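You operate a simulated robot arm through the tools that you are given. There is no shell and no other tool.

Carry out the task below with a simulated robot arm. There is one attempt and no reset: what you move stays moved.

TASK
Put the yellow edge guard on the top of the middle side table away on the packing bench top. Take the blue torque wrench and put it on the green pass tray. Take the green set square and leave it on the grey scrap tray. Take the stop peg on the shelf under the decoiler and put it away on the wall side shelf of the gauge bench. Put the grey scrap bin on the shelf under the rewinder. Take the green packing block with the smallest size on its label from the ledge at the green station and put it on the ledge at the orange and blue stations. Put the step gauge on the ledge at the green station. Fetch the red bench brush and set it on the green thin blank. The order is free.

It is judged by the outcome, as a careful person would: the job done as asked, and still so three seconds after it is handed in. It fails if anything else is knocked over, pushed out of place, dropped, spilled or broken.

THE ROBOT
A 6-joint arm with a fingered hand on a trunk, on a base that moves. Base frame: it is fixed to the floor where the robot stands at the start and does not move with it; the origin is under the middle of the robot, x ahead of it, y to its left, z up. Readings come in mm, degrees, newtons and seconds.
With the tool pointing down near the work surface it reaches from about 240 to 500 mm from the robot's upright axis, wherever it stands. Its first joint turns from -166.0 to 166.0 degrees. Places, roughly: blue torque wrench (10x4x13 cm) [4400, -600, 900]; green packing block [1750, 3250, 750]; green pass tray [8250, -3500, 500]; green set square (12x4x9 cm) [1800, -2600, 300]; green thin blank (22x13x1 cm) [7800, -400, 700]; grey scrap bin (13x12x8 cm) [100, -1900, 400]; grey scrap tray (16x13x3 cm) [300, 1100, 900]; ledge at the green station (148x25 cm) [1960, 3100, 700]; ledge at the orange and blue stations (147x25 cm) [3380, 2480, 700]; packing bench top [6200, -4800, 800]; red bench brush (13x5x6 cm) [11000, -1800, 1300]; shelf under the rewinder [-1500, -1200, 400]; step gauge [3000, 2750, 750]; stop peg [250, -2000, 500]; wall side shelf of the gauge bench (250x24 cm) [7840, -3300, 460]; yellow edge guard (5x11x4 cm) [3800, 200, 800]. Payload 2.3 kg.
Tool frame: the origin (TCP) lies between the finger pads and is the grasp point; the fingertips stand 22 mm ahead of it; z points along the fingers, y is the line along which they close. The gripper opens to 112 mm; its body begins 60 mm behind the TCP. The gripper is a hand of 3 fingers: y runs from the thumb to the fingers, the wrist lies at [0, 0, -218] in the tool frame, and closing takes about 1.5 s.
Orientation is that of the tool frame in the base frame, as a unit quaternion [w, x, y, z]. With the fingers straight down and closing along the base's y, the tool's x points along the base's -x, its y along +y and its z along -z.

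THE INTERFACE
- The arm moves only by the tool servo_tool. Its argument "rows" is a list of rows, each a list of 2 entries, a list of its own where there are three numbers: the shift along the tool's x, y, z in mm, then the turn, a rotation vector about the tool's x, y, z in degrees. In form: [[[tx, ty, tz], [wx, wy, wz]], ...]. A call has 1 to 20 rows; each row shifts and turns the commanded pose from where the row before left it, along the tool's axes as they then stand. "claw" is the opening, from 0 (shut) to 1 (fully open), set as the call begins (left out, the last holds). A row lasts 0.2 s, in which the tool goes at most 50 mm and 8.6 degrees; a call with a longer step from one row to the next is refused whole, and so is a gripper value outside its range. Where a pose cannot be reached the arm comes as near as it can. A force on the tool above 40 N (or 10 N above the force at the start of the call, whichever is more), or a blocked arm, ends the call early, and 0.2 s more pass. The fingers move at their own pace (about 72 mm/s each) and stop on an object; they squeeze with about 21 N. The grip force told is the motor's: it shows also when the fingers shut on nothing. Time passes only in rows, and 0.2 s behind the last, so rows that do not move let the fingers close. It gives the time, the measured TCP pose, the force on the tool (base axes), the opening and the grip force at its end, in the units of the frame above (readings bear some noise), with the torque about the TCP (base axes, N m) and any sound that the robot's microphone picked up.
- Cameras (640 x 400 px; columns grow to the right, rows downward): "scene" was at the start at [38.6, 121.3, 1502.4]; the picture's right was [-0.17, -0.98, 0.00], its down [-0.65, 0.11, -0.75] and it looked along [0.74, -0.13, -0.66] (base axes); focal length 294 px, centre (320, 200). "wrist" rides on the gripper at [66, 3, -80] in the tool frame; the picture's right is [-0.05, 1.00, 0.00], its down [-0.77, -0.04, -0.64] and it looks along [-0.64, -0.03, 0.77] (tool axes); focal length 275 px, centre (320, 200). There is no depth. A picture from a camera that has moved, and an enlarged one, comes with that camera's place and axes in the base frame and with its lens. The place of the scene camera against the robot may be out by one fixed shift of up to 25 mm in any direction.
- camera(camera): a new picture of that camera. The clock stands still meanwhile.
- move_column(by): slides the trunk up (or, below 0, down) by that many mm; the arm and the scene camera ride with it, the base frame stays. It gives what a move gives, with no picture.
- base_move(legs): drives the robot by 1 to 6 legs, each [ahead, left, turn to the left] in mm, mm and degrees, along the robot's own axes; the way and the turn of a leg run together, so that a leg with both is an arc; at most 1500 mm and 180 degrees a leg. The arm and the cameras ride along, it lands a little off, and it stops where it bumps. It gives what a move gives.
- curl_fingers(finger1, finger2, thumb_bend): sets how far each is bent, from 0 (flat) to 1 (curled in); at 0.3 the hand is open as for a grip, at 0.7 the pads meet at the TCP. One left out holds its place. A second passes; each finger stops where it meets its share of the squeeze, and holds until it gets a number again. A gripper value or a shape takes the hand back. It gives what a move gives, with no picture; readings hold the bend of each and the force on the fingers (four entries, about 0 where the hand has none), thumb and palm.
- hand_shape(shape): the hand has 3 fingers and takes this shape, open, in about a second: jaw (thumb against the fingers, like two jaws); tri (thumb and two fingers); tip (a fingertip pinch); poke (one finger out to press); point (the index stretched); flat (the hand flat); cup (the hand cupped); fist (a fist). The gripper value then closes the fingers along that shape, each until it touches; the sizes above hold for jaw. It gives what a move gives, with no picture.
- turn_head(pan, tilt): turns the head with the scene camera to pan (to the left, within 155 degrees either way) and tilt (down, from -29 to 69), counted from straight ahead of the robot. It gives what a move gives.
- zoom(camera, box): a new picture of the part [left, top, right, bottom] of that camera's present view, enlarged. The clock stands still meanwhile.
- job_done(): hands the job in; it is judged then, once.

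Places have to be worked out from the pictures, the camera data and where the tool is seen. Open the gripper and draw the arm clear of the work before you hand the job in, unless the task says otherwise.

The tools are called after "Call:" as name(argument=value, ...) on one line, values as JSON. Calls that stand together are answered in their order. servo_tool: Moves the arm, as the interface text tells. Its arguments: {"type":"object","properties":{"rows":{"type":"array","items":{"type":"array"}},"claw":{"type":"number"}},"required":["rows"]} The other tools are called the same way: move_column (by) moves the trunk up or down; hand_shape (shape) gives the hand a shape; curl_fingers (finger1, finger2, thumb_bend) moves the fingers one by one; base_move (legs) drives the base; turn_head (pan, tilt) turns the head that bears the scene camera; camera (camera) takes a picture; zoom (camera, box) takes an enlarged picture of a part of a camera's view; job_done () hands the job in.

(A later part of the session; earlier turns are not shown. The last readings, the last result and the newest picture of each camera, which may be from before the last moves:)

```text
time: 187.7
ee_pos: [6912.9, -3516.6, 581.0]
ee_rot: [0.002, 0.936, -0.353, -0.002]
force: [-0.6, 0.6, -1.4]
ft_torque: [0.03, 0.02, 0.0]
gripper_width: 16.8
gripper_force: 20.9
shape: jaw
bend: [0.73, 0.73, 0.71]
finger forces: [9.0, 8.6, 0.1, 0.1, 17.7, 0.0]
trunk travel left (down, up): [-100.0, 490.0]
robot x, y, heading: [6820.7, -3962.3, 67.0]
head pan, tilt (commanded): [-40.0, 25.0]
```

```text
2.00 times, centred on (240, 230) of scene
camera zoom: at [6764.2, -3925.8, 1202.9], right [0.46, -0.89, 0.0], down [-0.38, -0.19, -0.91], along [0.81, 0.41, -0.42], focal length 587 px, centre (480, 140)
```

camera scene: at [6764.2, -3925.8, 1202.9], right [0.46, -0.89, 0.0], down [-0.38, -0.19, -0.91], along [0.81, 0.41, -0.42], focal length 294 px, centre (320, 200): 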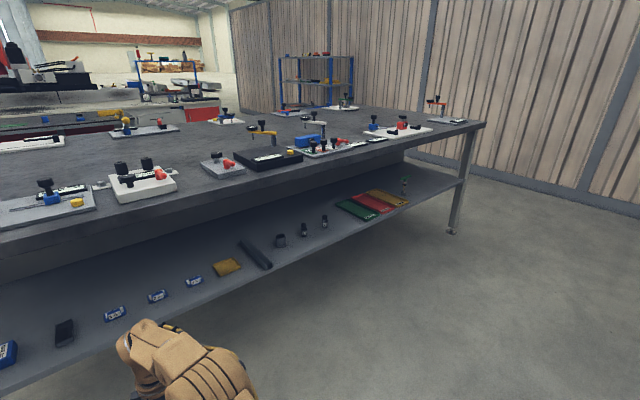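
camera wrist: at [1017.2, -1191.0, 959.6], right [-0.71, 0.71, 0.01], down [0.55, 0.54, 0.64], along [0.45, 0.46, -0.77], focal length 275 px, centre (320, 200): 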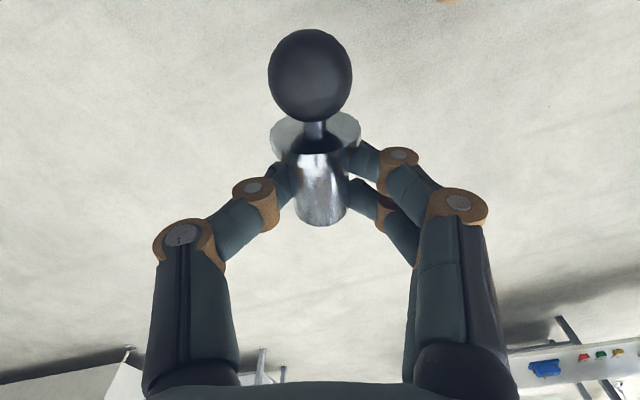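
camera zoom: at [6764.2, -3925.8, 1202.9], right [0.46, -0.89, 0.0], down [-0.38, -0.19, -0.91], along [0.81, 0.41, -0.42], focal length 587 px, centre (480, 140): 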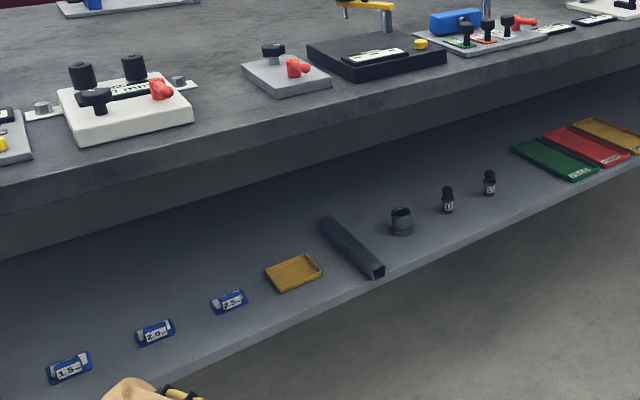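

There is open shelf to the right of the yellow tray, near the bench's far end. First I turn the hand (back the known way) so the peg's knob points ahead of me, ready to pitch the hand forward and make the peg upright.

Call:
servo_tool(rows=[[[0, 0, 0], [0, 0, 8.4]], [[0, 0, 0], [0, 0, 8.4]], [[0, 0, 0], [0, 0, 8.4]], [[0, 0, 0], [0, 0, 8.4]], [[0, 0, 0], [0, 0, 8.4]], [[0, 0, 0], [0, 0, 8.4]], [[0, 0, 0], [0, 0, 8.4]], [[0, 0, 0], [0, 0, 8.4]], [[0, 0, 0], [0, 0, 8.4]], [[0, 0, 0], [0, 0, 8.4]], [[0, 0, 0], [0, 0, 8.4]], [[0, 0, 0], [0, 0, 8.4]], [[0, 0, 0], [0, 0, 8.4]], [[0, 0, 0], [0, 0, 8.4]], [[0, 0, 0], [0, 0, 8.4]]])

Call:
servo_tool(rows=[[[0, 0, 0], [0, 0, 8.4]], [[0, 0, 0], [0, 0, 8.4]], [[0, 0, 0], [0, 0, 8.4]], [[0, 0, 0], [0, 0, 8.4]], [[0, 0, 0], [0, 0, 8.4]], [[0, 0, 0], [0, 0, 8.4]], [[0, 0, 0], [0, 0, 8.4]], [[0, 0, 0], [0, 0, 8.4]], [[0, 0, 0], [0, 0, 8.4]], [[0, 0, 0], [0, 0, 8.4]], [[0, 0, 0], [0, 0, 8.4]], [[0, 0, 0], [0, 0, 8.4]], [[0, 0, 0], [0, 0, 8.4]], [[0, 0, 0], [0, 0, 8.4]], [[0, 0, 0], [0, 0, 8.4]]])

Call:
camera(camera="wrist")

```text
time: 190.9
ee_pos: [6912.6, -3515.7, 579.6]
ee_rot: [-0.003, -0.109, 0.994, -0.001]
force: [-0.7, -0.4, -2.1]
ft_torque: [0.01, -0.04, 0.02]
gripper_width: 16.3
gripper_force: 21.3
shape: jaw
bend: [0.73, 0.73, 0.71]
finger forces: [9.1, 8.7, 0.0, 0.0, 17.7, 0.1]
trunk travel left (down, up): [-100.0, 490.0]
robot x, y, heading: [6817.9, -3962.2, 67.0]
head pan, tilt (commanded): [-40.0, 25.0]
```

```text
time: 194.1
ee_pos: [6912.5, -3515.9, 580.2]
ee_rot: [-0.001, 0.836, 0.549, -0.003]
force: [0.3, 0.4, -1.9]
ft_torque: [-0.06, 0.0, -0.02]
gripper_width: 16.6
gripper_force: 21.2
shape: jaw
bend: [0.73, 0.73, 0.71]
finger forces: [9.0, 8.8, 0.1, 0.0, 17.5, 0.0]
trunk travel left (down, up): [-100.0, 490.0]
robot x, y, heading: [6820.5, -3961.4, 67.2]
head pan, tilt (commanded): [-40.0, 25.0]
```

```text
taken
camera wrist: at [6942.5, -3456.3, 659.9], right [0.9, -0.44, 0.0], down [-0.34, -0.69, 0.64], along [-0.29, -0.57, -0.77], focal length 275 px, centre (320, 200)
```

wrist: 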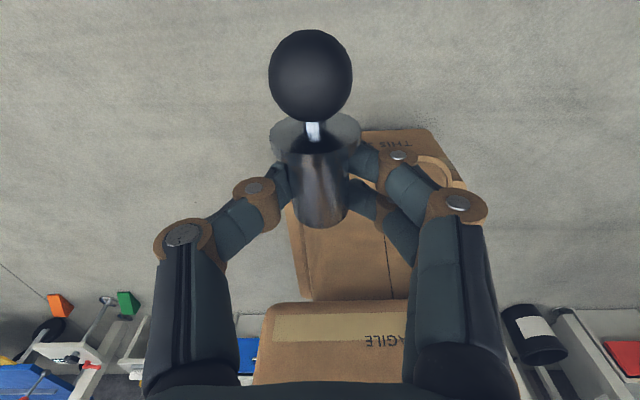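

Knob now points ahead. I pitch the hand to horizontal while moving it 140 mm ahead in free space, which should bring the peg upright.

Call:
servo_tool(rows=[[[13, 0, 0], [0, 8.2, 0]], [[12.9, 0, 1.9], [0, 8.2, 0]], [[12.5, 0, 3.7], [0, 8.2, 0]], [[11.8, 0, 5.4], [0, 8.2, 0]], [[10.9, 0, 7], [0, 8.2, 0]], [[9.8, 0, 8.5], [0, 8.2, 0]], [[8.5, 0, 9.8], [0, 8.2, 0]], [[7, 0, 11], [0, 8.2, 0]], [[5.4, 0, 11.8], [0, 8.2, 0]], [[3.6, 0, 12.5], [0, 8.2, 0]], [[1.8, 0, 12.9], [0, 5, 0]], [[0, 0, 0], [0, 0, 0]]])

Call:
turn_head(pan=0, tilt=35)

Call:
camera(camera="scene")

Call:
camera(camera="wrist")

```text
time: 196.7
ee_pos: [6993.5, -3273.7, 679.5]
ee_rot: [-0.364, 0.627, 0.412, 0.553]
force: [0.3, -0.9, -1.9]
ft_torque: [0.03, -0.01, 0.01]
gripper_width: 16.1
gripper_force: 21.0
shape: jaw
bend: [0.73, 0.73, 0.71]
finger forces: [8.8, 8.8, 0.0, 0.0, 17.3, 0.0]
out of reach, approached as far as the arm can: row 5, 6, 7, 8, 9, 10, 11
trunk travel left (down, up): [-100.0, 490.0]
robot x, y, heading: [6819.3, -3962.6, 67.2]
head pan, tilt (commanded): [-40.0, 25.0]
```

```text
time: 197.8
ee_pos: [6992.9, -3274.4, 680.4]
ee_rot: [-0.363, 0.627, 0.411, 0.553]
force: [0.0, -0.4, -2.0]
ft_torque: [-0.02, 0.01, 0.0]
gripper_width: 16.6
gripper_force: 21.4
shape: jaw
bend: [0.73, 0.73, 0.71]
finger forces: [8.8, 8.7, 0.0, 0.0, 17.4, 0.0]
trunk travel left (down, up): [-100.0, 490.0]
robot x, y, heading: [6817.8, -3962.1, 67.4]
head pan, tilt (commanded): [0.0, 35.0]
```

```text
taken
camera scene: at [6716.6, -3886.6, 1187.1], right [0.92, -0.39, 0.0], down [-0.22, -0.53, -0.82], along [0.32, 0.75, -0.57], focal length 294 px, centre (320, 200)
```

scene: 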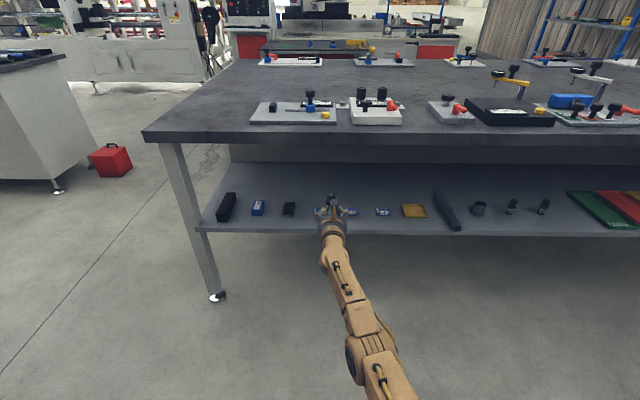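

```text
taken
camera wrist: at [6967.7, -3341.5, 755.4], right [0.91, -0.4, -0.05], down [-0.32, -0.65, -0.69], along [0.24, 0.64, -0.73], focal length 275 px, centre (320, 200)
```

wrist: 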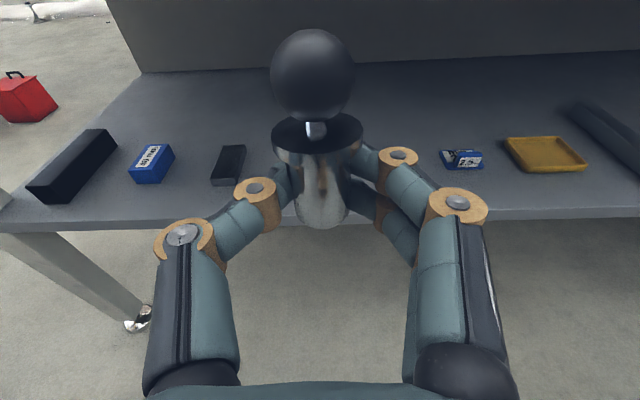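

The arm had to stretch, but the tool is now 83° from vertical with the peg upright. I zoom to check that it is plumb, and then strafe right toward the free stretch of shelf.

Call:
zoom(camera="scene", box=[290, 170, 370, 250])

Call:
base_move(legs=[[-60, -850, 0], [0, -840, 0]])

Call:
camera(camera="scene")

Call:
camera(camera="wrist")

```text
5.00 times, centred on (330, 210) of scene
camera zoom: at [6716.6, -3886.6, 1187.1], right [0.92, -0.39, 0.0], down [-0.22, -0.53, -0.82], along [0.32, 0.75, -0.57], focal length 1468 px, centre (270, 150)
```

zoom: 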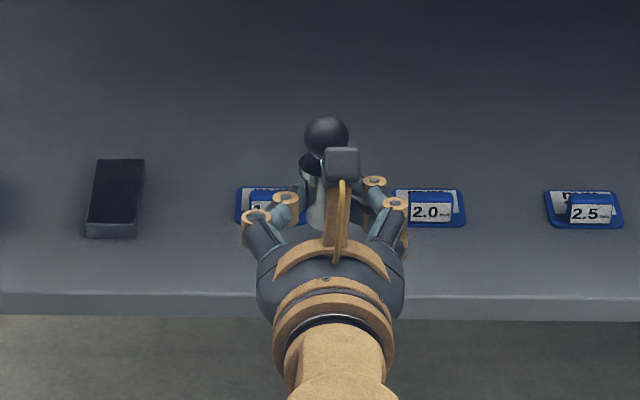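

```text
time: 206.4
ee_pos: [8517.7, -3980.6, 679.5]
ee_rot: [-0.367, 0.624, 0.416, 0.55]
force: [-0.4, 0.2, -1.3]
ft_torque: [0.0, -0.01, 0.0]
gripper_width: 16.6
gripper_force: 21.1
shape: jaw
bend: [0.73, 0.73, 0.71]
finger forces: [8.8, 8.7, 0.1, 0.1, 17.4, 0.1]
trunk travel left (down, up): [-100.0, 490.0]
robot x, y, heading: [8352.2, -4672.7, 67.7]
head pan, tilt (commanded): [0.0, 35.0]
```

```text
taken
camera scene: at [8246.8, -4596.4, 1187.1], right [0.93, -0.38, 0.0], down [-0.22, -0.53, -0.82], along [0.31, 0.76, -0.57], focal length 294 px, centre (320, 200)
```

scene: 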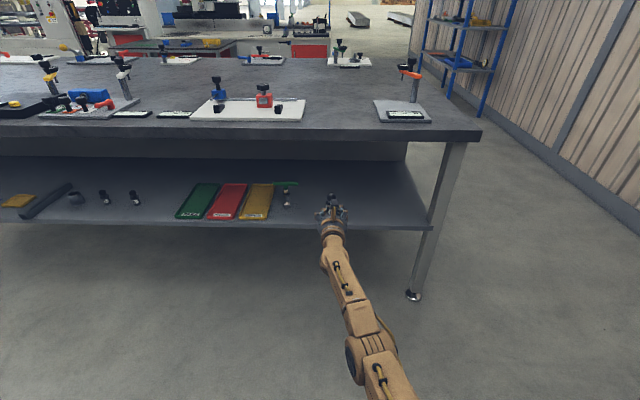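

```text
taken
camera wrist: at [8491.9, -4048.4, 755.4], right [0.92, -0.39, -0.05], down [-0.31, -0.66, -0.69], along [0.24, 0.65, -0.73], focal length 275 px, centre (320, 200)
```

wrist: 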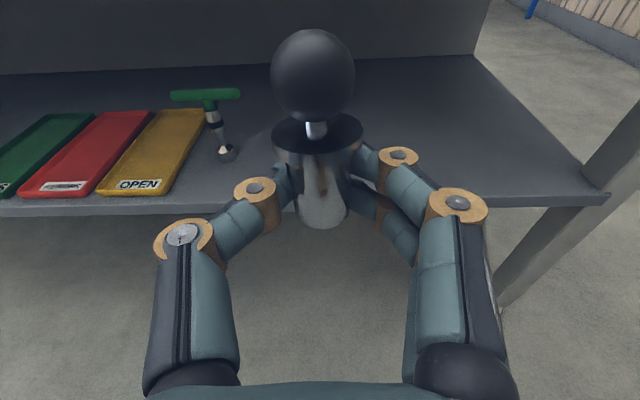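

I'm right in front of the free stretch between the green T-handle and the bench leg; the shelf edge is about 900 mm ahead. I lower the trunk the last 100 mm and test a lower, slightly retracted hand position in free space.

Call:
move_column(by=-100)

Call:
servo_tool(rows=[[[-18.7, 0, -15.4], [0, 0, 0]], [[-18.7, 0, -15.4], [0, 0, 0]], [[-18.7, 0, -15.4], [0, 0, 0]], [[0, 0, 0], [0, 0, 0]]])

Call:
camera(camera="wrist")

Call:
camera(camera="scene")

```text
time: 207.7
ee_pos: [8517.2, -3980.2, 579.8]
ee_rot: [-0.367, 0.625, 0.415, 0.55]
force: [-0.2, 0.0, -1.2]
ft_torque: [-0.01, 0.02, -0.04]
gripper_width: 16.5
gripper_force: 21.2
shape: jaw
bend: [0.73, 0.73, 0.71]
finger forces: [8.8, 8.8, 0.0, 0.1, 17.4, 0.0]
trunk travel left (down, up): [0.0, 590.0]
robot x, y, heading: [8351.4, -4672.1, 67.6]
head pan, tilt (commanded): [0.0, 35.0]
```

```text
time: 208.7
ee_pos: [8516.7, -3980.7, 579.3]
ee_rot: [-0.366, 0.625, 0.416, 0.55]
force: [-0.4, -0.7, -1.4]
ft_torque: [-0.03, -0.02, 0.03]
gripper_width: 16.6
gripper_force: 21.2
shape: jaw
bend: [0.73, 0.73, 0.71]
finger forces: [8.8, 8.6, 0.0, 0.1, 17.3, 0.0]
out of reach, approached as far as the arm can: row 1, 2, 3
trunk travel left (down, up): [0.0, 590.0]
robot x, y, heading: [8352.9, -4672.5, 67.6]
head pan, tilt (commanded): [0.0, 35.0]
```

```text
taken
camera wrist: at [8492.0, -4048.4, 655.3], right [0.92, -0.39, -0.05], down [-0.31, -0.66, -0.69], along [0.24, 0.65, -0.73], focal length 275 px, centre (320, 200)
```

wrist: 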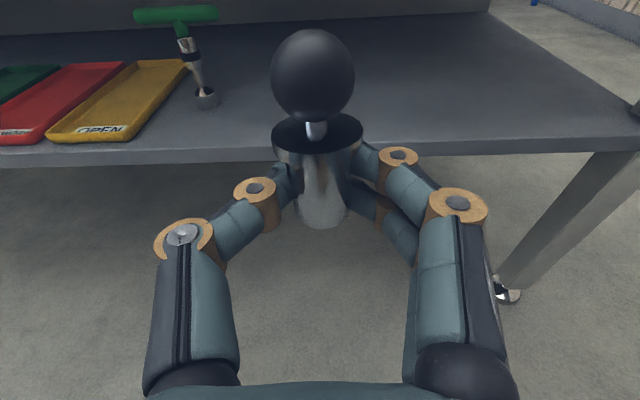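

```text
taken
camera scene: at [8246.8, -4596.5, 1087.1], right [0.93, -0.38, 0.0], down [-0.22, -0.53, -0.82], along [0.31, 0.76, -0.57], focal length 294 px, centre (320, 200)
```

scene: 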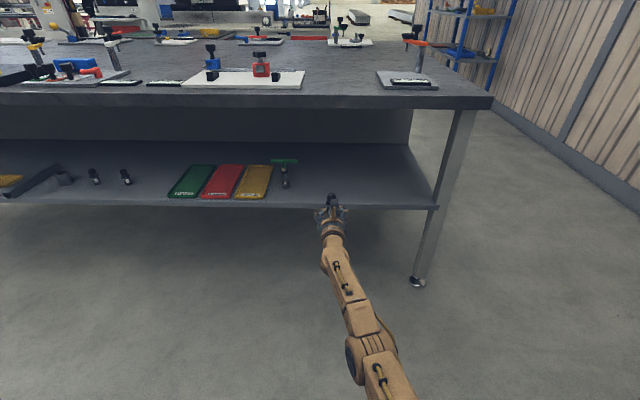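

The arm is stuck at full stretch with this pitch. I reduce the pitch by ~20° in free space to free the joints, then move back and down.

Call:
servo_tool(rows=[[[0, 0, 0], [0, -7, 0]], [[0, 0, 0], [0, -7, 0]], [[0, 0, 0], [0, -7, 0]], [[0, 0, 0], [0, 0, 0]]])

Call:
servo_tool(rows=[[[-10, 0, -15], [0, 0, 0]], [[-10, 0, -15], [0, 0, 0]], [[-10, 0, -15], [0, 0, 0]], [[0, 0, 0], [0, 0, 0]]])

Call:
camera(camera="scene")

```text
time: 209.7
ee_pos: [8491.9, -4000.3, 572.3]
ee_rot: [-0.285, 0.714, 0.475, 0.428]
force: [-0.4, 0.2, -1.8]
ft_torque: [-0.01, 0.04, -0.02]
gripper_width: 16.2
gripper_force: 21.4
shape: jaw
bend: [0.73, 0.73, 0.71]
finger forces: [9.0, 8.5, 0.0, 0.0, 17.2, 0.1]
out of reach, approached as far as the arm can: row 2, 3
trunk travel left (down, up): [0.0, 590.0]
robot x, y, heading: [8353.4, -4667.3, 67.7]
head pan, tilt (commanded): [0.0, 35.0]
```

```text
time: 210.7
ee_pos: [8472.9, -4031.3, 578.0]
ee_rot: [-0.284, 0.715, 0.477, 0.426]
force: [0.4, 1.5, -0.9]
ft_torque: [-0.07, 0.04, -0.03]
gripper_width: 16.6
gripper_force: 21.3
shape: jaw
bend: [0.73, 0.73, 0.71]
finger forces: [8.8, 8.5, 0.0, 0.0, 17.2, 0.1]
out of reach, approached as far as the arm can: row 2, 3
trunk travel left (down, up): [0.0, 590.0]
robot x, y, heading: [8349.1, -4674.2, 67.5]
head pan, tilt (commanded): [0.0, 35.0]
```

```text
taken
camera scene: at [8246.8, -4596.5, 1087.1], right [0.93, -0.38, 0.0], down [-0.22, -0.53, -0.82], along [0.31, 0.76, -0.57], focal length 294 px, centre (320, 200)
```

scene: 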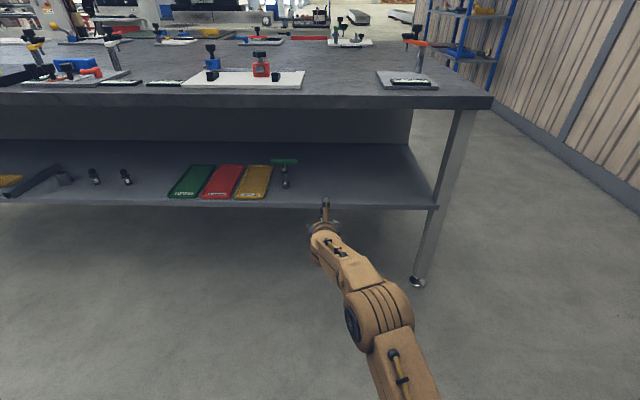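

The arm is free again at ~62° pitch. I lower by 70 mm at this pitch, then see how far I can pitch up there.

Call:
servo_tool(rows=[[[-15.4, 0, 8.35], [0, 0, 0]], [[-15.4, 0, 8.35], [0, 0, 0]], [[-15.4, 0, 8.35], [0, 0, 0]], [[-15.4, 0, 8.35], [0, 0, 0]], [[0, 0, 0], [0, 0, 0]]])

Call:
servo_tool(rows=[[[0, 0, 0], [0, 3, 0]], [[0, 0, 0], [0, 3, 0]], [[0, 0, 0], [0, 0, 0]]])

Call:
camera(camera="wrist")

Call:
camera(camera="scene")

```text
time: 211.9
ee_pos: [8476.1, -4009.8, 512.6]
ee_rot: [-0.284, 0.715, 0.475, 0.428]
force: [0.2, -0.1, -1.4]
ft_torque: [-0.03, 0.03, 0.01]
gripper_width: 16.3
gripper_force: 21.2
shape: jaw
bend: [0.73, 0.73, 0.71]
finger forces: [8.9, 8.5, 0.0, 0.1, 17.2, 0.0]
out of reach, approached as far as the arm can: row 1, 2, 3, 4
trunk travel left (down, up): [0.0, 590.0]
robot x, y, heading: [8349.3, -4672.4, 67.6]
head pan, tilt (commanded): [0.0, 35.0]
```

```text
time: 212.7
ee_pos: [8477.5, -3990.5, 515.6]
ee_rot: [-0.308, 0.692, 0.458, 0.465]
force: [-0.5, 0.3, -0.9]
ft_torque: [-0.02, 0.02, -0.01]
gripper_width: 16.4
gripper_force: 20.5
shape: jaw
bend: [0.73, 0.73, 0.71]
finger forces: [8.8, 8.5, 0.0, 0.0, 17.2, 0.1]
out of reach, approached as far as the arm can: row 1, 2
trunk travel left (down, up): [0.0, 590.0]
robot x, y, heading: [8351.3, -4672.5, 67.8]
head pan, tilt (commanded): [0.0, 35.0]
```

```text
taken
camera wrist: at [8460.8, -4038.3, 606.1], right [0.91, -0.4, -0.04], down [-0.37, -0.8, -0.47], along [0.16, 0.45, -0.88], focal length 275 px, centre (320, 200)
```

wrist: 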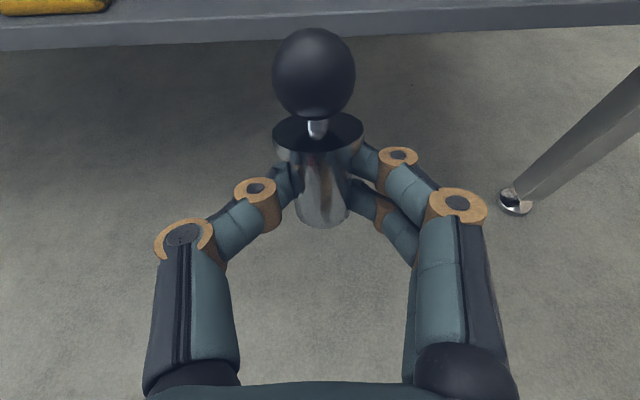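

```text
taken
camera scene: at [8246.8, -4596.4, 1087.1], right [0.93, -0.38, 0.0], down [-0.22, -0.53, -0.82], along [0.31, 0.76, -0.57], focal length 294 px, centre (320, 200)
```

scene: 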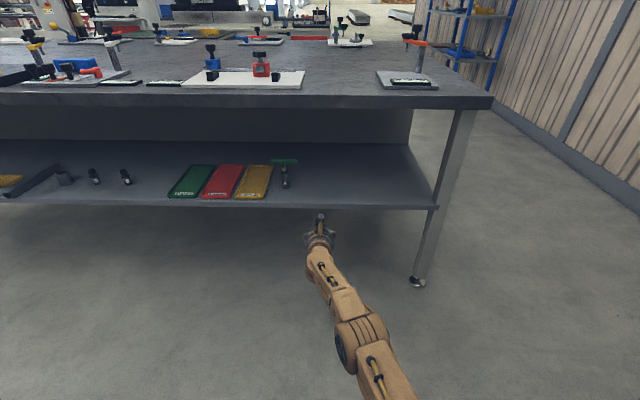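

The arm follows its limit: more pitch needs more reach. I zoom in to judge the peg's actual lean at the present 68° pitch.

Call:
zoom(camera="scene", box=[280, 190, 360, 240])

Call:
zoom(camera="wrist", box=[240, 10, 400, 240])

```text
8.00 times, centred on (320, 215) of scene
camera zoom: at [8246.8, -4596.4, 1087.1], right [0.93, -0.38, 0.0], down [-0.22, -0.53, -0.82], along [0.31, 0.76, -0.57], focal length 2349 px, centre (320, 80)
```

zoom: 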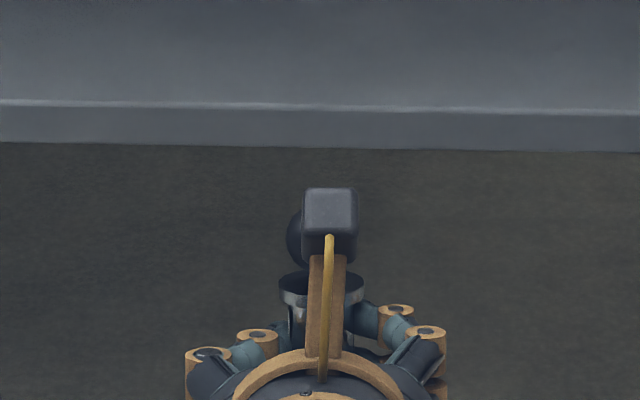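

```text
1.74 times, centred on (320, 125) of wrist
camera zoom: at [8460.8, -4038.3, 606.1], right [0.91, -0.4, -0.04], down [-0.37, -0.8, -0.47], along [0.16, 0.45, -0.88], focal length 479 px, centre (320, 330)
```

zoom: 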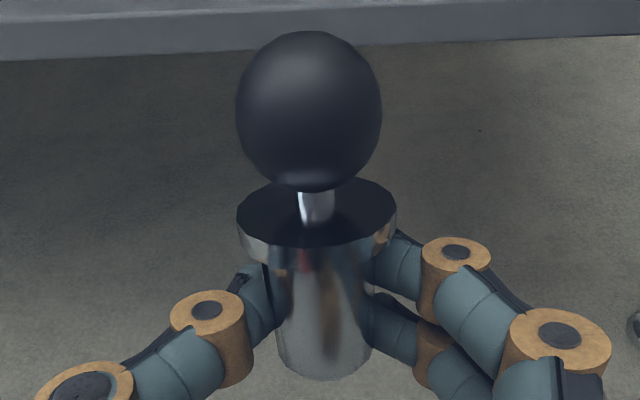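

The peg's axis is parallel to the tool's x, so its lean equals 90° minus the pitch. I go back to the stretched posture by pitching up with some forward motion, then lower at the shoulder.

Call:
servo_tool(rows=[[[5, 0, 12], [0, 5, 0]], [[4, 0, 12], [0, 5, 0]], [[3, 0, 12], [0, 5, 0]], [[0, 0, 0], [0, 0, 0]]])

Call:
servo_tool(rows=[[[-10, 0, 0], [0, 0, 0]], [[-10, 0, 0], [0, 0, 0]], [[-10, 0, 0], [0, 0, 0]], [[0, 0, 0], [0, 0, 0]]])

```text
time: 213.7
ee_pos: [8488.8, -3981.9, 540.5]
ee_rot: [-0.352, 0.64, 0.428, 0.532]
force: [-0.8, -0.3, -1.7]
ft_torque: [0.0, 0.01, 0.04]
gripper_width: 16.2
gripper_force: 21.1
shape: jaw
bend: [0.73, 0.73, 0.71]
finger forces: [8.8, 8.6, 0.1, 0.1, 17.2, 0.1]
out of reach, approached as far as the arm can: row 1, 2, 3
trunk travel left (down, up): [0.0, 590.0]
robot x, y, heading: [8352.4, -4672.9, 67.7]
head pan, tilt (commanded): [0.0, 35.0]
```

```text
time: 214.7
ee_pos: [8486.8, -3984.0, 534.1]
ee_rot: [-0.349, 0.643, 0.429, 0.529]
force: [0.1, 0.5, -1.2]
ft_torque: [0.01, -0.02, -0.01]
gripper_width: 16.3
gripper_force: 21.1
shape: jaw
bend: [0.73, 0.73, 0.71]
finger forces: [8.8, 8.5, 0.0, 0.0, 17.1, 0.0]
out of reach, approached as far as the arm can: row 1, 2, 3
trunk travel left (down, up): [0.0, 590.0]
robot x, y, heading: [8350.2, -4667.0, 67.6]
head pan, tilt (commanded): [0.0, 35.0]
```

Lowering is limited at this reach. I try further forward and down together to see whether a longer reach allows a lower hand.

Call:
servo_tool(rows=[[[-8, 0, 14], [0, 0, 0]], [[-8, 0, 14], [0, 0, 0]], [[-8, 0, 14], [0, 0, 0]], [[0, 0, 0], [0, 0, 0]]])

Call:
camera(camera="scene")

```text
time: 215.7
ee_pos: [8487.9, -3983.3, 534.0]
ee_rot: [-0.35, 0.643, 0.43, 0.529]
force: [0.3, -0.6, -1.0]
ft_torque: [-0.01, 0.03, 0.0]
gripper_width: 16.1
gripper_force: 20.7
shape: jaw
bend: [0.73, 0.73, 0.71]
finger forces: [8.8, 8.5, 0.0, 0.0, 17.2, 0.0]
out of reach, approached as far as the arm can: row 1, 2, 3
trunk travel left (down, up): [0.0, 590.0]
robot x, y, heading: [8348.3, -4672.4, 67.7]
head pan, tilt (commanded): [0.0, 35.0]
```

```text
taken
camera scene: at [8246.8, -4596.5, 1087.1], right [0.93, -0.38, 0.0], down [-0.22, -0.53, -0.82], along [0.31, 0.76, -0.57], focal length 294 px, centre (320, 200)
```

scene: 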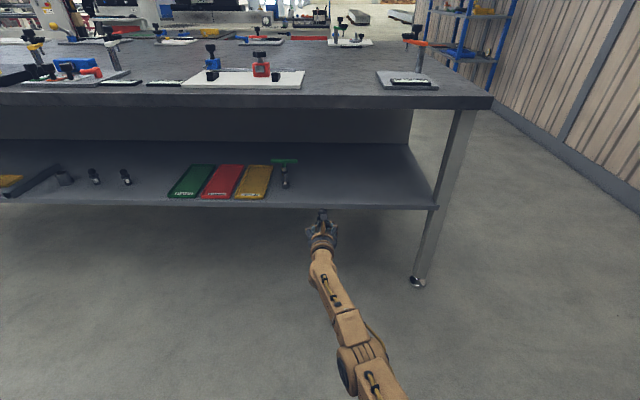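

It stays stuck; the elbow seems to have gone through straight. I raise the trunk 250 mm and fold the arm back (less pitch, back and up) to recover the elbow-up posture, all in free space.

Call:
move_column(by=250)

Call:
servo_tool(rows=[[[0, 0, -20], [0, -7, 0]], [[0, 0, -20], [0, -7, 0]], [[0, 0, -20], [0, -7, 0]], [[0, 0, -20], [0, -7, 0]], [[0, 0, -20], [0, -7, 0]], [[0, 0, -20], [0, -7, 0]], [[0, 0, 0], [0, 0, 0]]])

Call:
camera(camera="scene")

Call:
camera(camera="wrist")

```text
time: 218.3
ee_pos: [8488.4, -3983.4, 783.0]
ee_rot: [-0.35, 0.643, 0.43, 0.529]
force: [-0.3, -0.1, -1.1]
ft_torque: [-0.03, 0.02, 0.01]
gripper_width: 16.3
gripper_force: 20.8
shape: jaw
bend: [0.73, 0.73, 0.71]
finger forces: [8.9, 8.6, 0.1, 0.0, 17.2, 0.0]
trunk travel left (down, up): [-250.0, 340.0]
robot x, y, heading: [8348.8, -4666.6, 67.7]
head pan, tilt (commanded): [0.0, 35.0]
```

```text
time: 219.9
ee_pos: [8443.9, -4067.1, 834.6]
ee_rot: [-0.171, 0.79, 0.527, 0.262]
force: [0.0, 0.7, -1.2]
ft_torque: [-0.04, 0.0, 0.01]
gripper_width: 16.2
gripper_force: 20.7
shape: jaw
bend: [0.73, 0.73, 0.71]
finger forces: [8.9, 8.4, 0.0, 0.0, 17.1, 0.1]
out of reach, approached as far as the arm can: row 1, 2, 3, 5, 6
trunk travel left (down, up): [-250.0, 340.0]
robot x, y, heading: [8349.2, -4671.2, 67.6]
head pan, tilt (commanded): [0.0, 35.0]
```

```text
taken
camera scene: at [8246.8, -4596.4, 1337.1], right [0.93, -0.38, 0.0], down [-0.22, -0.53, -0.82], along [0.31, 0.76, -0.57], focal length 294 px, centre (320, 200)
```

scene: 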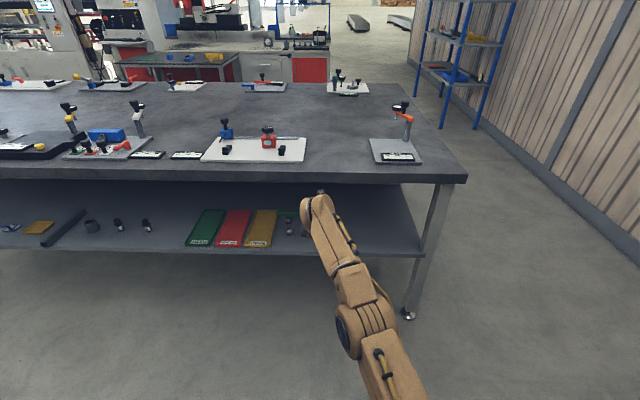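

```text
taken
camera wrist: at [8447.7, -4064.1, 938.0], right [0.91, -0.42, -0.02], down [-0.42, -0.91, 0.05], along [-0.04, -0.04, -1.0], focal length 275 px, centre (320, 200)
```

wrist: 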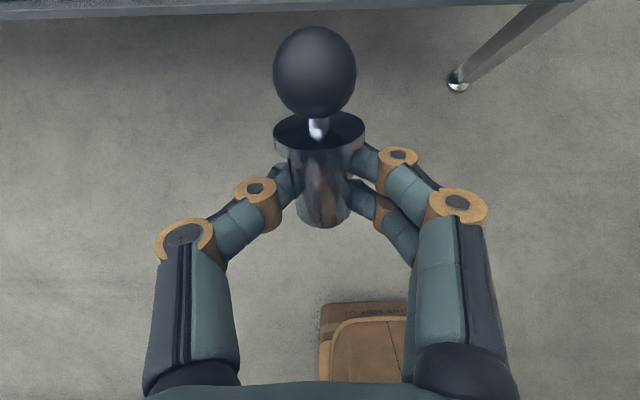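

The forearm is still rising from a low elbow. I keep folding: tool toward vertical and back toward me.

Call:
servo_tool(rows=[[[-20, 0, -15], [0, -7, 0]], [[-22, 0, -13], [0, -7, 0]], [[-24, 0, -8], [0, -7, 0]], [[-25, 0, -5], [0, -7, 0]], [[-25, 0, -2], [0, -7, 0]], [[-25, 0, 0], [0, 0, 0]], [[-25, 0, 0], [0, 0, 0]], [[0, 0, 0], [0, 0, 0]]])

Call:
camera(camera="scene")

```text
time: 221.7
ee_pos: [8380.4, -4196.4, 832.2]
ee_rot: [-0.004, 0.832, 0.554, 0.014]
force: [-0.3, -0.1, -2.2]
ft_torque: [-0.03, -0.01, 0.0]
gripper_width: 15.9
gripper_force: 21.1
shape: jaw
bend: [0.73, 0.73, 0.71]
finger forces: [9.0, 8.3, 0.0, 0.0, 17.1, 0.0]
out of reach, approached as far as the arm can: row 2, 4, 6, 7
trunk travel left (down, up): [-250.0, 340.0]
robot x, y, heading: [8349.2, -4670.9, 67.5]
head pan, tilt (commanded): [0.0, 35.0]
```

```text
taken
camera scene: at [8246.7, -4596.5, 1337.1], right [0.93, -0.38, 0.0], down [-0.22, -0.53, -0.82], along [0.31, 0.76, -0.57], focal length 294 px, centre (320, 200)
```

scene: 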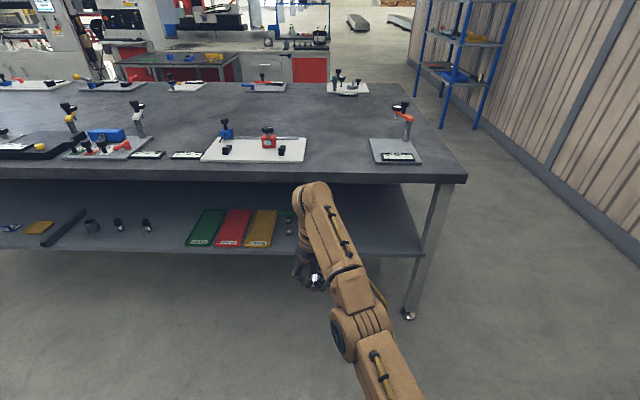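

I now judge the arm geometry better (elbow is up). I'll test a pose that worked before: hand slightly right of my centreline, then pitch 45°, to see whether the wrist is still in its good configuration.

Call:
servo_tool(rows=[[[-5, 24, 0], [0, 0, 0]], [[-5, 24, 0], [0, 0, 0]], [[-5, 24, 0], [0, 0, 0]], [[-5, 24, 0], [0, 0, 0]], [[-5, 24, 0], [0, 0, 0]], [[-5, 24, 0], [0, 0, 0]], [[-5, 24, 0], [0, 0, 0]], [[-5, 24, 0], [0, 0, 0]], [[0, 0, 0], [0, 0, 0]]])

Call:
servo_tool(rows=[[[0, 0, 0], [0, 7.5, 0]], [[0, 0, 0], [0, 7.5, 0]], [[0, 0, 0], [0, 7.5, 0]], [[0, 0, 0], [0, 7.5, 0]], [[0, 0, 0], [0, 7.5, 0]], [[0, 0, 0], [0, 7.5, 0]], [[0, 0, 0], [0, 0, 0]]])

Call:
camera(camera="scene")

```text
time: 223.7
ee_pos: [8509.3, -4227.5, 853.8]
ee_rot: [-0.005, 0.833, 0.552, 0.013]
force: [0.1, 0.2, -1.2]
ft_torque: [-0.01, 0.02, -0.04]
gripper_width: 16.2
gripper_force: 20.8
shape: jaw
bend: [0.73, 0.73, 0.71]
finger forces: [9.1, 8.3, 0.0, 0.0, 17.1, 0.0]
out of reach, approached as far as the arm can: row 1, 2, 3, 4, 5, 6, 7, 8
trunk travel left (down, up): [-250.0, 340.0]
robot x, y, heading: [8348.8, -4671.6, 67.9]
head pan, tilt (commanded): [0.0, 35.0]
```

```text
time: 225.3
ee_pos: [8509.2, -4229.2, 853.9]
ee_rot: [-0.006, 0.833, 0.554, 0.012]
force: [0.5, -0.7, -2.0]
ft_torque: [-0.02, 0.02, -0.04]
gripper_width: 16.2
gripper_force: 20.6
shape: jaw
bend: [0.73, 0.73, 0.71]
finger forces: [9.0, 8.3, 0.0, 0.0, 17.1, 0.1]
out of reach, approached as far as the arm can: row 1, 2, 3, 4, 5, 6
trunk travel left (down, up): [-250.0, 340.0]
robot x, y, heading: [8349.2, -4670.0, 67.8]
head pan, tilt (commanded): [0.0, 35.0]
```

```text
taken
camera scene: at [8246.8, -4596.5, 1337.1], right [0.93, -0.38, 0.0], down [-0.22, -0.53, -0.82], along [0.31, 0.76, -0.57], focal length 294 px, centre (320, 200)
```

scene: 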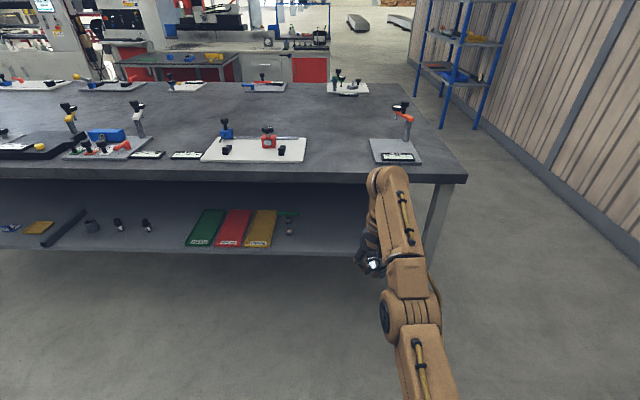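

Pitching had no effect here: the arm is probably straight and the solver stuck. I try moving straight down 60 mm to bend the elbow again.

Call:
servo_tool(rows=[[[0, 0, 20], [0, 0, 0]], [[0, 0, 20], [0, 0, 0]], [[0, 0, 20], [0, 0, 0]], [[0, 0, 20], [0, 0, 0]], [[0, 0, 0], [0, 0, 0]]])

Call:
servo_tool(rows=[[[0, 0, 20], [0, 0, 0]], [[0, 0, 20], [0, 0, 0]], [[0, 0, 20], [0, 0, 0]], [[0, 0, 20], [0, 0, 0]], [[0, 0, 0], [0, 0, 0]]])

```text
time: 226.5
ee_pos: [8517.4, -4206.1, 779.7]
ee_rot: [-0.005, 0.833, 0.553, 0.011]
force: [-0.2, -0.2, -1.7]
ft_torque: [-0.04, 0.01, 0.03]
gripper_width: 15.9
gripper_force: 21.0
shape: jaw
bend: [0.73, 0.73, 0.71]
finger forces: [9.0, 8.2, 0.1, 0.0, 17.0, 0.0]
out of reach, approached as far as the arm can: row 1, 2, 3, 4
trunk travel left (down, up): [-250.0, 340.0]
robot x, y, heading: [8350.1, -4670.1, 67.9]
head pan, tilt (commanded): [0.0, 35.0]
```

```text
time: 227.7
ee_pos: [8522.8, -4195.4, 702.4]
ee_rot: [-0.005, 0.832, 0.554, 0.012]
force: [-0.9, 0.6, -1.5]
ft_torque: [0.0, 0.0, 0.0]
gripper_width: 16.3
gripper_force: 21.1
shape: jaw
bend: [0.73, 0.73, 0.71]
finger forces: [8.9, 8.2, 0.0, 0.1, 17.0, 0.0]
out of reach, approached as far as the arm can: row 1, 3
trunk travel left (down, up): [-250.0, 340.0]
robot x, y, heading: [8351.1, -4669.9, 67.8]
head pan, tilt (commanded): [0.0, 35.0]
```

I think the solver is just slow in leaving the stretched limit. I command a longer straight retraction (10 × 20 mm back) at this height.

Call:
servo_tool(rows=[[[-20, 0, 0], [0, 0, 0]], [[-20, 0, 0], [0, 0, 0]], [[-20, 0, 0], [0, 0, 0]], [[-20, 0, 0], [0, 0, 0]], [[-20, 0, 0], [0, 0, 0]], [[-20, 0, 0], [0, 0, 0]], [[-20, 0, 0], [0, 0, 0]], [[-20, 0, 0], [0, 0, 0]], [[0, 0, 0], [0, 0, 0]]])

Call:
camera(camera="scene")

```text
time: 229.7
ee_pos: [8459.1, -4343.8, 697.2]
ee_rot: [-0.005, 0.833, 0.554, 0.013]
force: [0.0, -0.7, -0.6]
ft_torque: [0.02, 0.0, -0.01]
gripper_width: 15.8
gripper_force: 20.6
shape: jaw
bend: [0.73, 0.73, 0.71]
finger forces: [9.2, 8.2, 0.0, 0.0, 17.1, 0.0]
out of reach, approached as far as the arm can: row 1
trunk travel left (down, up): [-250.0, 340.0]
robot x, y, heading: [8349.0, -4670.4, 67.8]
head pan, tilt (commanded): [0.0, 35.0]
```

```text
taken
camera scene: at [8246.8, -4596.6, 1337.1], right [0.93, -0.38, 0.0], down [-0.22, -0.53, -0.82], along [0.31, 0.76, -0.57], focal length 294 px, centre (320, 200)
```

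scene: 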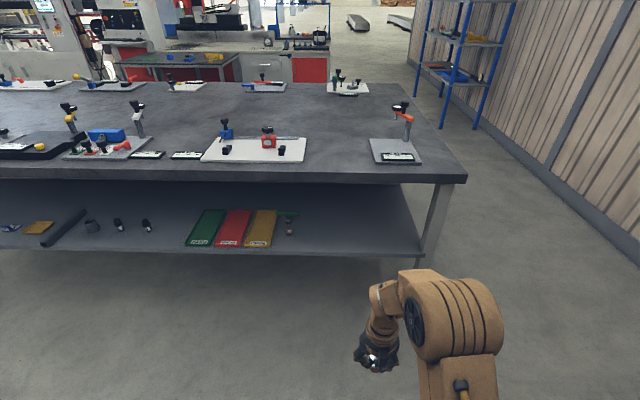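

The elbow is properly bent up again. Now I pitch the hand up to 60° in a well-chosen arc that stays inside the workspace.

Call:
servo_tool(rows=[[[21.5, 0, 0], [0, 7.5, 0]], [[21.3, 0, 2.8], [0, 7.5, 0]], [[20.8, 0, 5.6], [0, 7.5, 0]], [[19.9, 0, 8.2], [0, 7.5, 0]], [[15.2, 0, 8.75], [0, 7.5, 0]], [[13.9, 0, 10.7], [0, 7.5, 0]], [[12.4, 0, 12.4], [0, 7.5, 0]], [[10.7, 0, 13.9], [0, 7.5, 0]], [[0, 0, 0], [0, 0, 0]]])

Call:
camera(camera="scene")

```text
time: 231.7
ee_pos: [8494.3, -4221.0, 689.6]
ee_rot: [-0.261, 0.751, 0.501, 0.342]
force: [0.4, -0.7, -0.4]
ft_torque: [-0.02, 0.0, 0.0]
gripper_width: 16.1
gripper_force: 21.2
shape: jaw
bend: [0.73, 0.73, 0.71]
finger forces: [8.9, 8.2, 0.1, 0.0, 16.9, 0.0]
out of reach, approached as far as the arm can: row 3, 4, 5
trunk travel left (down, up): [-250.0, 340.0]
robot x, y, heading: [8351.4, -4669.6, 67.7]
head pan, tilt (commanded): [0.0, 35.0]
```

```text
taken
camera scene: at [8246.8, -4596.5, 1337.1], right [0.93, -0.38, 0.0], down [-0.22, -0.53, -0.82], along [0.31, 0.76, -0.57], focal length 294 px, centre (320, 200)
```

scene: 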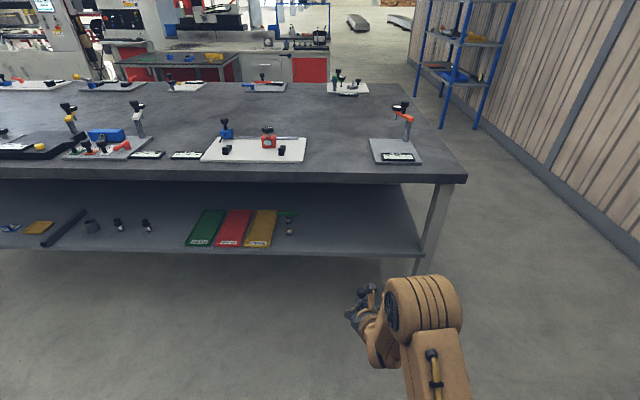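

Good: past the wrist's straight point now. I continue pitching toward 83° while moving ahead and slightly up.

Call:
servo_tool(rows=[[[27.4, 0, 16.4], [0, 6.4, 0]], [[25.5, 0, 19.4], [0, 6.4, 0]], [[23.1, 0, 22], [0, 6.4, 0]], [[20.5, 0, 24.5], [0, 6.4, 0]], [[17.7, 0, 26.7], [0, 6.4, 0]], [[0, 0, 0], [0, 0, 0]]])

Call:
camera(camera="scene")

Call:
camera(camera="wrist")

```text
time: 233.1
ee_pos: [8552.1, -4082.3, 747.3]
ee_rot: [-0.389, 0.627, 0.409, 0.536]
force: [-0.4, 0.4, -2.1]
ft_torque: [-0.02, -0.02, -0.01]
gripper_width: 16.0
gripper_force: 21.3
shape: jaw
bend: [0.73, 0.73, 0.71]
finger forces: [8.7, 8.3, 0.0, 0.1, 16.7, 0.0]
trunk travel left (down, up): [-250.0, 340.0]
robot x, y, heading: [8352.2, -4669.9, 67.8]
head pan, tilt (commanded): [0.0, 35.0]
```

```text
taken
camera scene: at [8246.9, -4596.4, 1337.1], right [0.93, -0.38, 0.0], down [-0.22, -0.53, -0.82], along [0.31, 0.76, -0.57], focal length 294 px, centre (320, 200)
```

scene: 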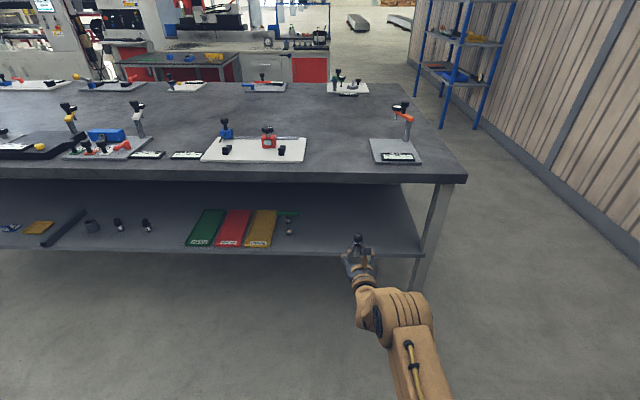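

```text
taken
camera wrist: at [8531.8, -4152.5, 821.4], right [0.93, -0.37, -0.1], down [-0.33, -0.65, -0.68], along [0.19, 0.66, -0.72], focal length 275 px, centre (320, 200)
```

wrist: 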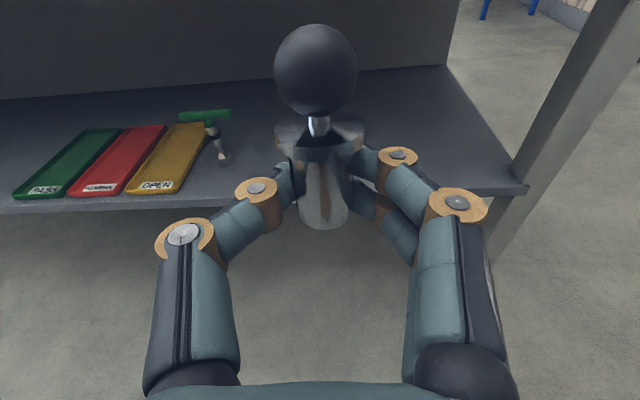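

No flags now: pitch 83°, hand 619 mm ahead. I lower the trunk fully (hand z≈497; shelf measured at ≈463) and drive 290 mm toward the shelf.

Call:
move_column(by=-250)

Call:
servo_tool(rows=[[[6, 0, 0], [0, 0, 0]], [[6, 0, 0], [0, 0, 0]], [[0, 0, 0], [0, 0, 0]]])

Call:
base_move(legs=[[280, 0, 0]])

Call:
camera(camera="wrist")

Call:
camera(camera="scene")

```text
time: 235.7
ee_pos: [8552.6, -4083.0, 495.6]
ee_rot: [-0.389, 0.628, 0.41, 0.535]
force: [-0.7, 0.1, -1.6]
ft_torque: [0.01, 0.01, -0.01]
gripper_width: 16.0
gripper_force: 21.4
shape: jaw
bend: [0.73, 0.73, 0.71]
finger forces: [8.7, 8.3, 0.0, 0.0, 16.9, 0.1]
trunk travel left (down, up): [0.0, 590.0]
robot x, y, heading: [8349.9, -4673.0, 67.7]
head pan, tilt (commanded): [0.0, 35.0]
```

```text
time: 236.5
ee_pos: [8552.7, -4080.6, 508.3]
ee_rot: [-0.389, 0.628, 0.409, 0.536]
force: [-0.8, 0.3, -0.8]
ft_torque: [0.03, 0.0, 0.01]
gripper_width: 16.0
gripper_force: 21.4
shape: jaw
bend: [0.73, 0.73, 0.71]
finger forces: [8.7, 8.3, 0.0, 0.1, 16.8, 0.0]
trunk travel left (down, up): [0.0, 590.0]
robot x, y, heading: [8350.7, -4671.0, 67.8]
head pan, tilt (commanded): [0.0, 35.0]
```

```text
time: 238.4
ee_pos: [8660.9, -3828.4, 510.0]
ee_rot: [-0.388, 0.629, 0.408, 0.537]
force: [-0.1, 0.2, -2.3]
ft_torque: [-0.03, 0.04, -0.01]
gripper_width: 16.2
gripper_force: 20.7
shape: jaw
bend: [0.73, 0.73, 0.71]
finger forces: [8.7, 8.3, 0.0, 0.0, 16.8, 0.0]
trunk travel left (down, up): [0.0, 590.0]
robot x, y, heading: [8457.0, -4413.2, 67.4]
head pan, tilt (commanded): [0.0, 35.0]
```

```text
taken
camera wrist: at [8640.6, -3898.2, 584.0], right [0.92, -0.37, -0.1], down [-0.33, -0.65, -0.68], along [0.19, 0.66, -0.72], focal length 275 px, centre (320, 200)
```

wrist: 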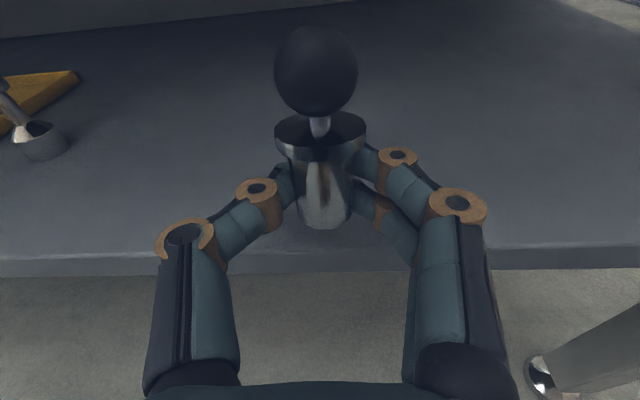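

```text
taken
camera scene: at [8352.4, -4341.4, 1087.1], right [0.92, -0.38, 0.0], down [-0.22, -0.53, -0.82], along [0.32, 0.76, -0.57], focal length 294 px, centre (320, 200)
```

scene: 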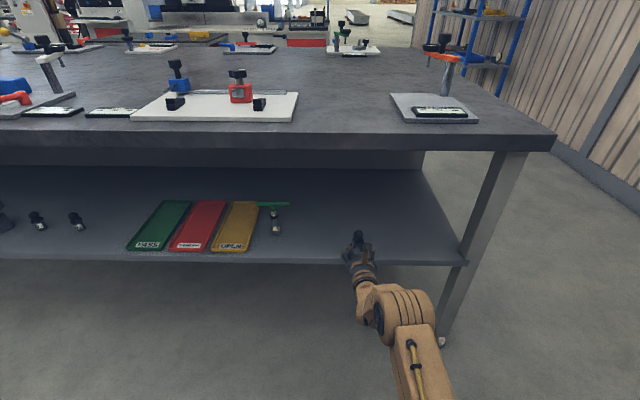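

The hand is at the shelf's front edge, aligned with free space. I drive 80 mm in and true up the hand's small roll.

Call:
base_move(legs=[[80, 0, 0]])

Call:
servo_tool(rows=[[[0, 0, 0], [-0.3, 0, -2.8]], [[0, 0, 0], [0, 3, 0]], [[0, 0, 0], [0, 0, 0]]])

Call:
camera(camera="wrist")

Call:
zoom(camera="scene", box=[260, 160, 460, 300])

```text
time: 239.5
ee_pos: [8690.4, -3755.1, 508.7]
ee_rot: [-0.388, 0.629, 0.408, 0.536]
force: [-0.4, 0.3, -1.3]
ft_torque: [0.01, 0.02, -0.02]
gripper_width: 16.0
gripper_force: 20.8
shape: jaw
bend: [0.73, 0.73, 0.71]
finger forces: [8.7, 8.4, 0.0, 0.0, 16.8, 0.1]
trunk travel left (down, up): [0.0, 590.0]
robot x, y, heading: [8485.7, -4343.0, 67.6]
head pan, tilt (commanded): [0.0, 35.0]
```

```text
time: 240.3
ee_pos: [8690.6, -3755.0, 509.7]
ee_rot: [-0.384, 0.605, 0.412, 0.563]
force: [-0.6, 0.0, -1.8]
ft_torque: [0.01, 0.01, 0.0]
gripper_width: 16.0
gripper_force: 21.3
shape: jaw
bend: [0.73, 0.73, 0.71]
finger forces: [8.8, 8.3, 0.0, 0.0, 16.8, 0.0]
trunk travel left (down, up): [0.0, 590.0]
robot x, y, heading: [8483.3, -4341.8, 67.4]
head pan, tilt (commanded): [0.0, 35.0]
```

```text
taken
camera wrist: at [8665.7, -3826.7, 580.0], right [0.93, -0.37, -0.05], down [-0.29, -0.63, -0.72], along [0.24, 0.68, -0.69], focal length 275 px, centre (320, 200)
```

wrist: 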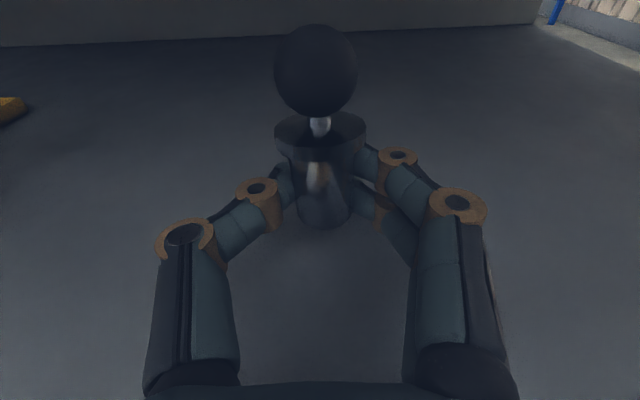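

```text
2.86 times, centred on (360, 230) of scene
camera zoom: at [8383.0, -4267.9, 1087.1], right [0.92, -0.38, 0.0], down [-0.22, -0.53, -0.82], along [0.31, 0.76, -0.57], focal length 839 px, centre (206, 114)
```

zoom: 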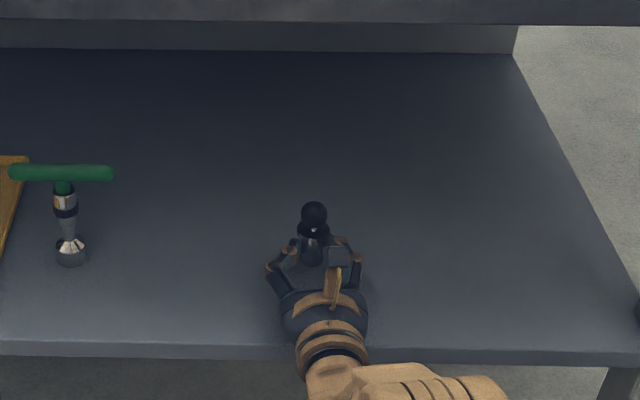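

The peg is nearly plumb (86°). I lower in 4-mm steps toward the shelf.

Call:
servo_tool(rows=[[[-4, 0, 0.3], [0, 0, 0]], [[-4, 0, 0.3], [0, 0, 0]], [[-4, 0, 0.3], [0, 0, 0]], [[-4, 0, 0.3], [0, 0, 0]], [[0, 0, 0], [0, 0, 0]]])

Call:
zoom(camera="wrist", box=[200, 20, 440, 260])

```text
time: 241.5
ee_pos: [8691.4, -3755.3, 494.0]
ee_rot: [-0.383, 0.605, 0.411, 0.564]
force: [0.0, -1.0, -1.3]
ft_torque: [0.0, 0.0, 0.02]
gripper_width: 16.2
gripper_force: 20.8
shape: jaw
bend: [0.73, 0.73, 0.71]
finger forces: [8.7, 8.3, 0.0, 0.0, 16.8, 0.0]
trunk travel left (down, up): [0.0, 590.0]
robot x, y, heading: [8486.2, -4341.5, 67.7]
head pan, tilt (commanded): [0.0, 35.0]
```

```text
1.67 times, centred on (320, 140) of wrist
camera zoom: at [8666.5, -3826.6, 564.1], right [0.93, -0.37, -0.05], down [-0.29, -0.63, -0.72], along [0.24, 0.68, -0.69], focal length 459 px, centre (320, 300)
```

zoom: 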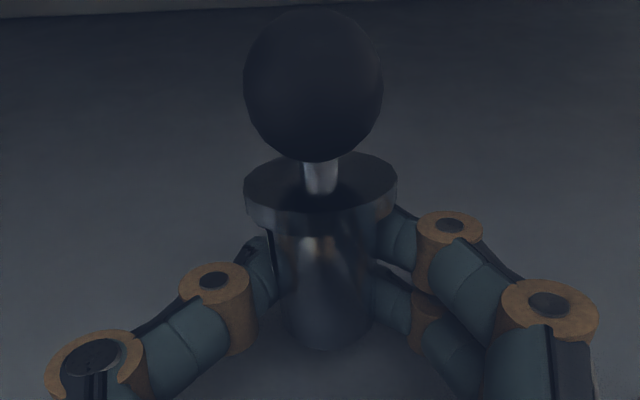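

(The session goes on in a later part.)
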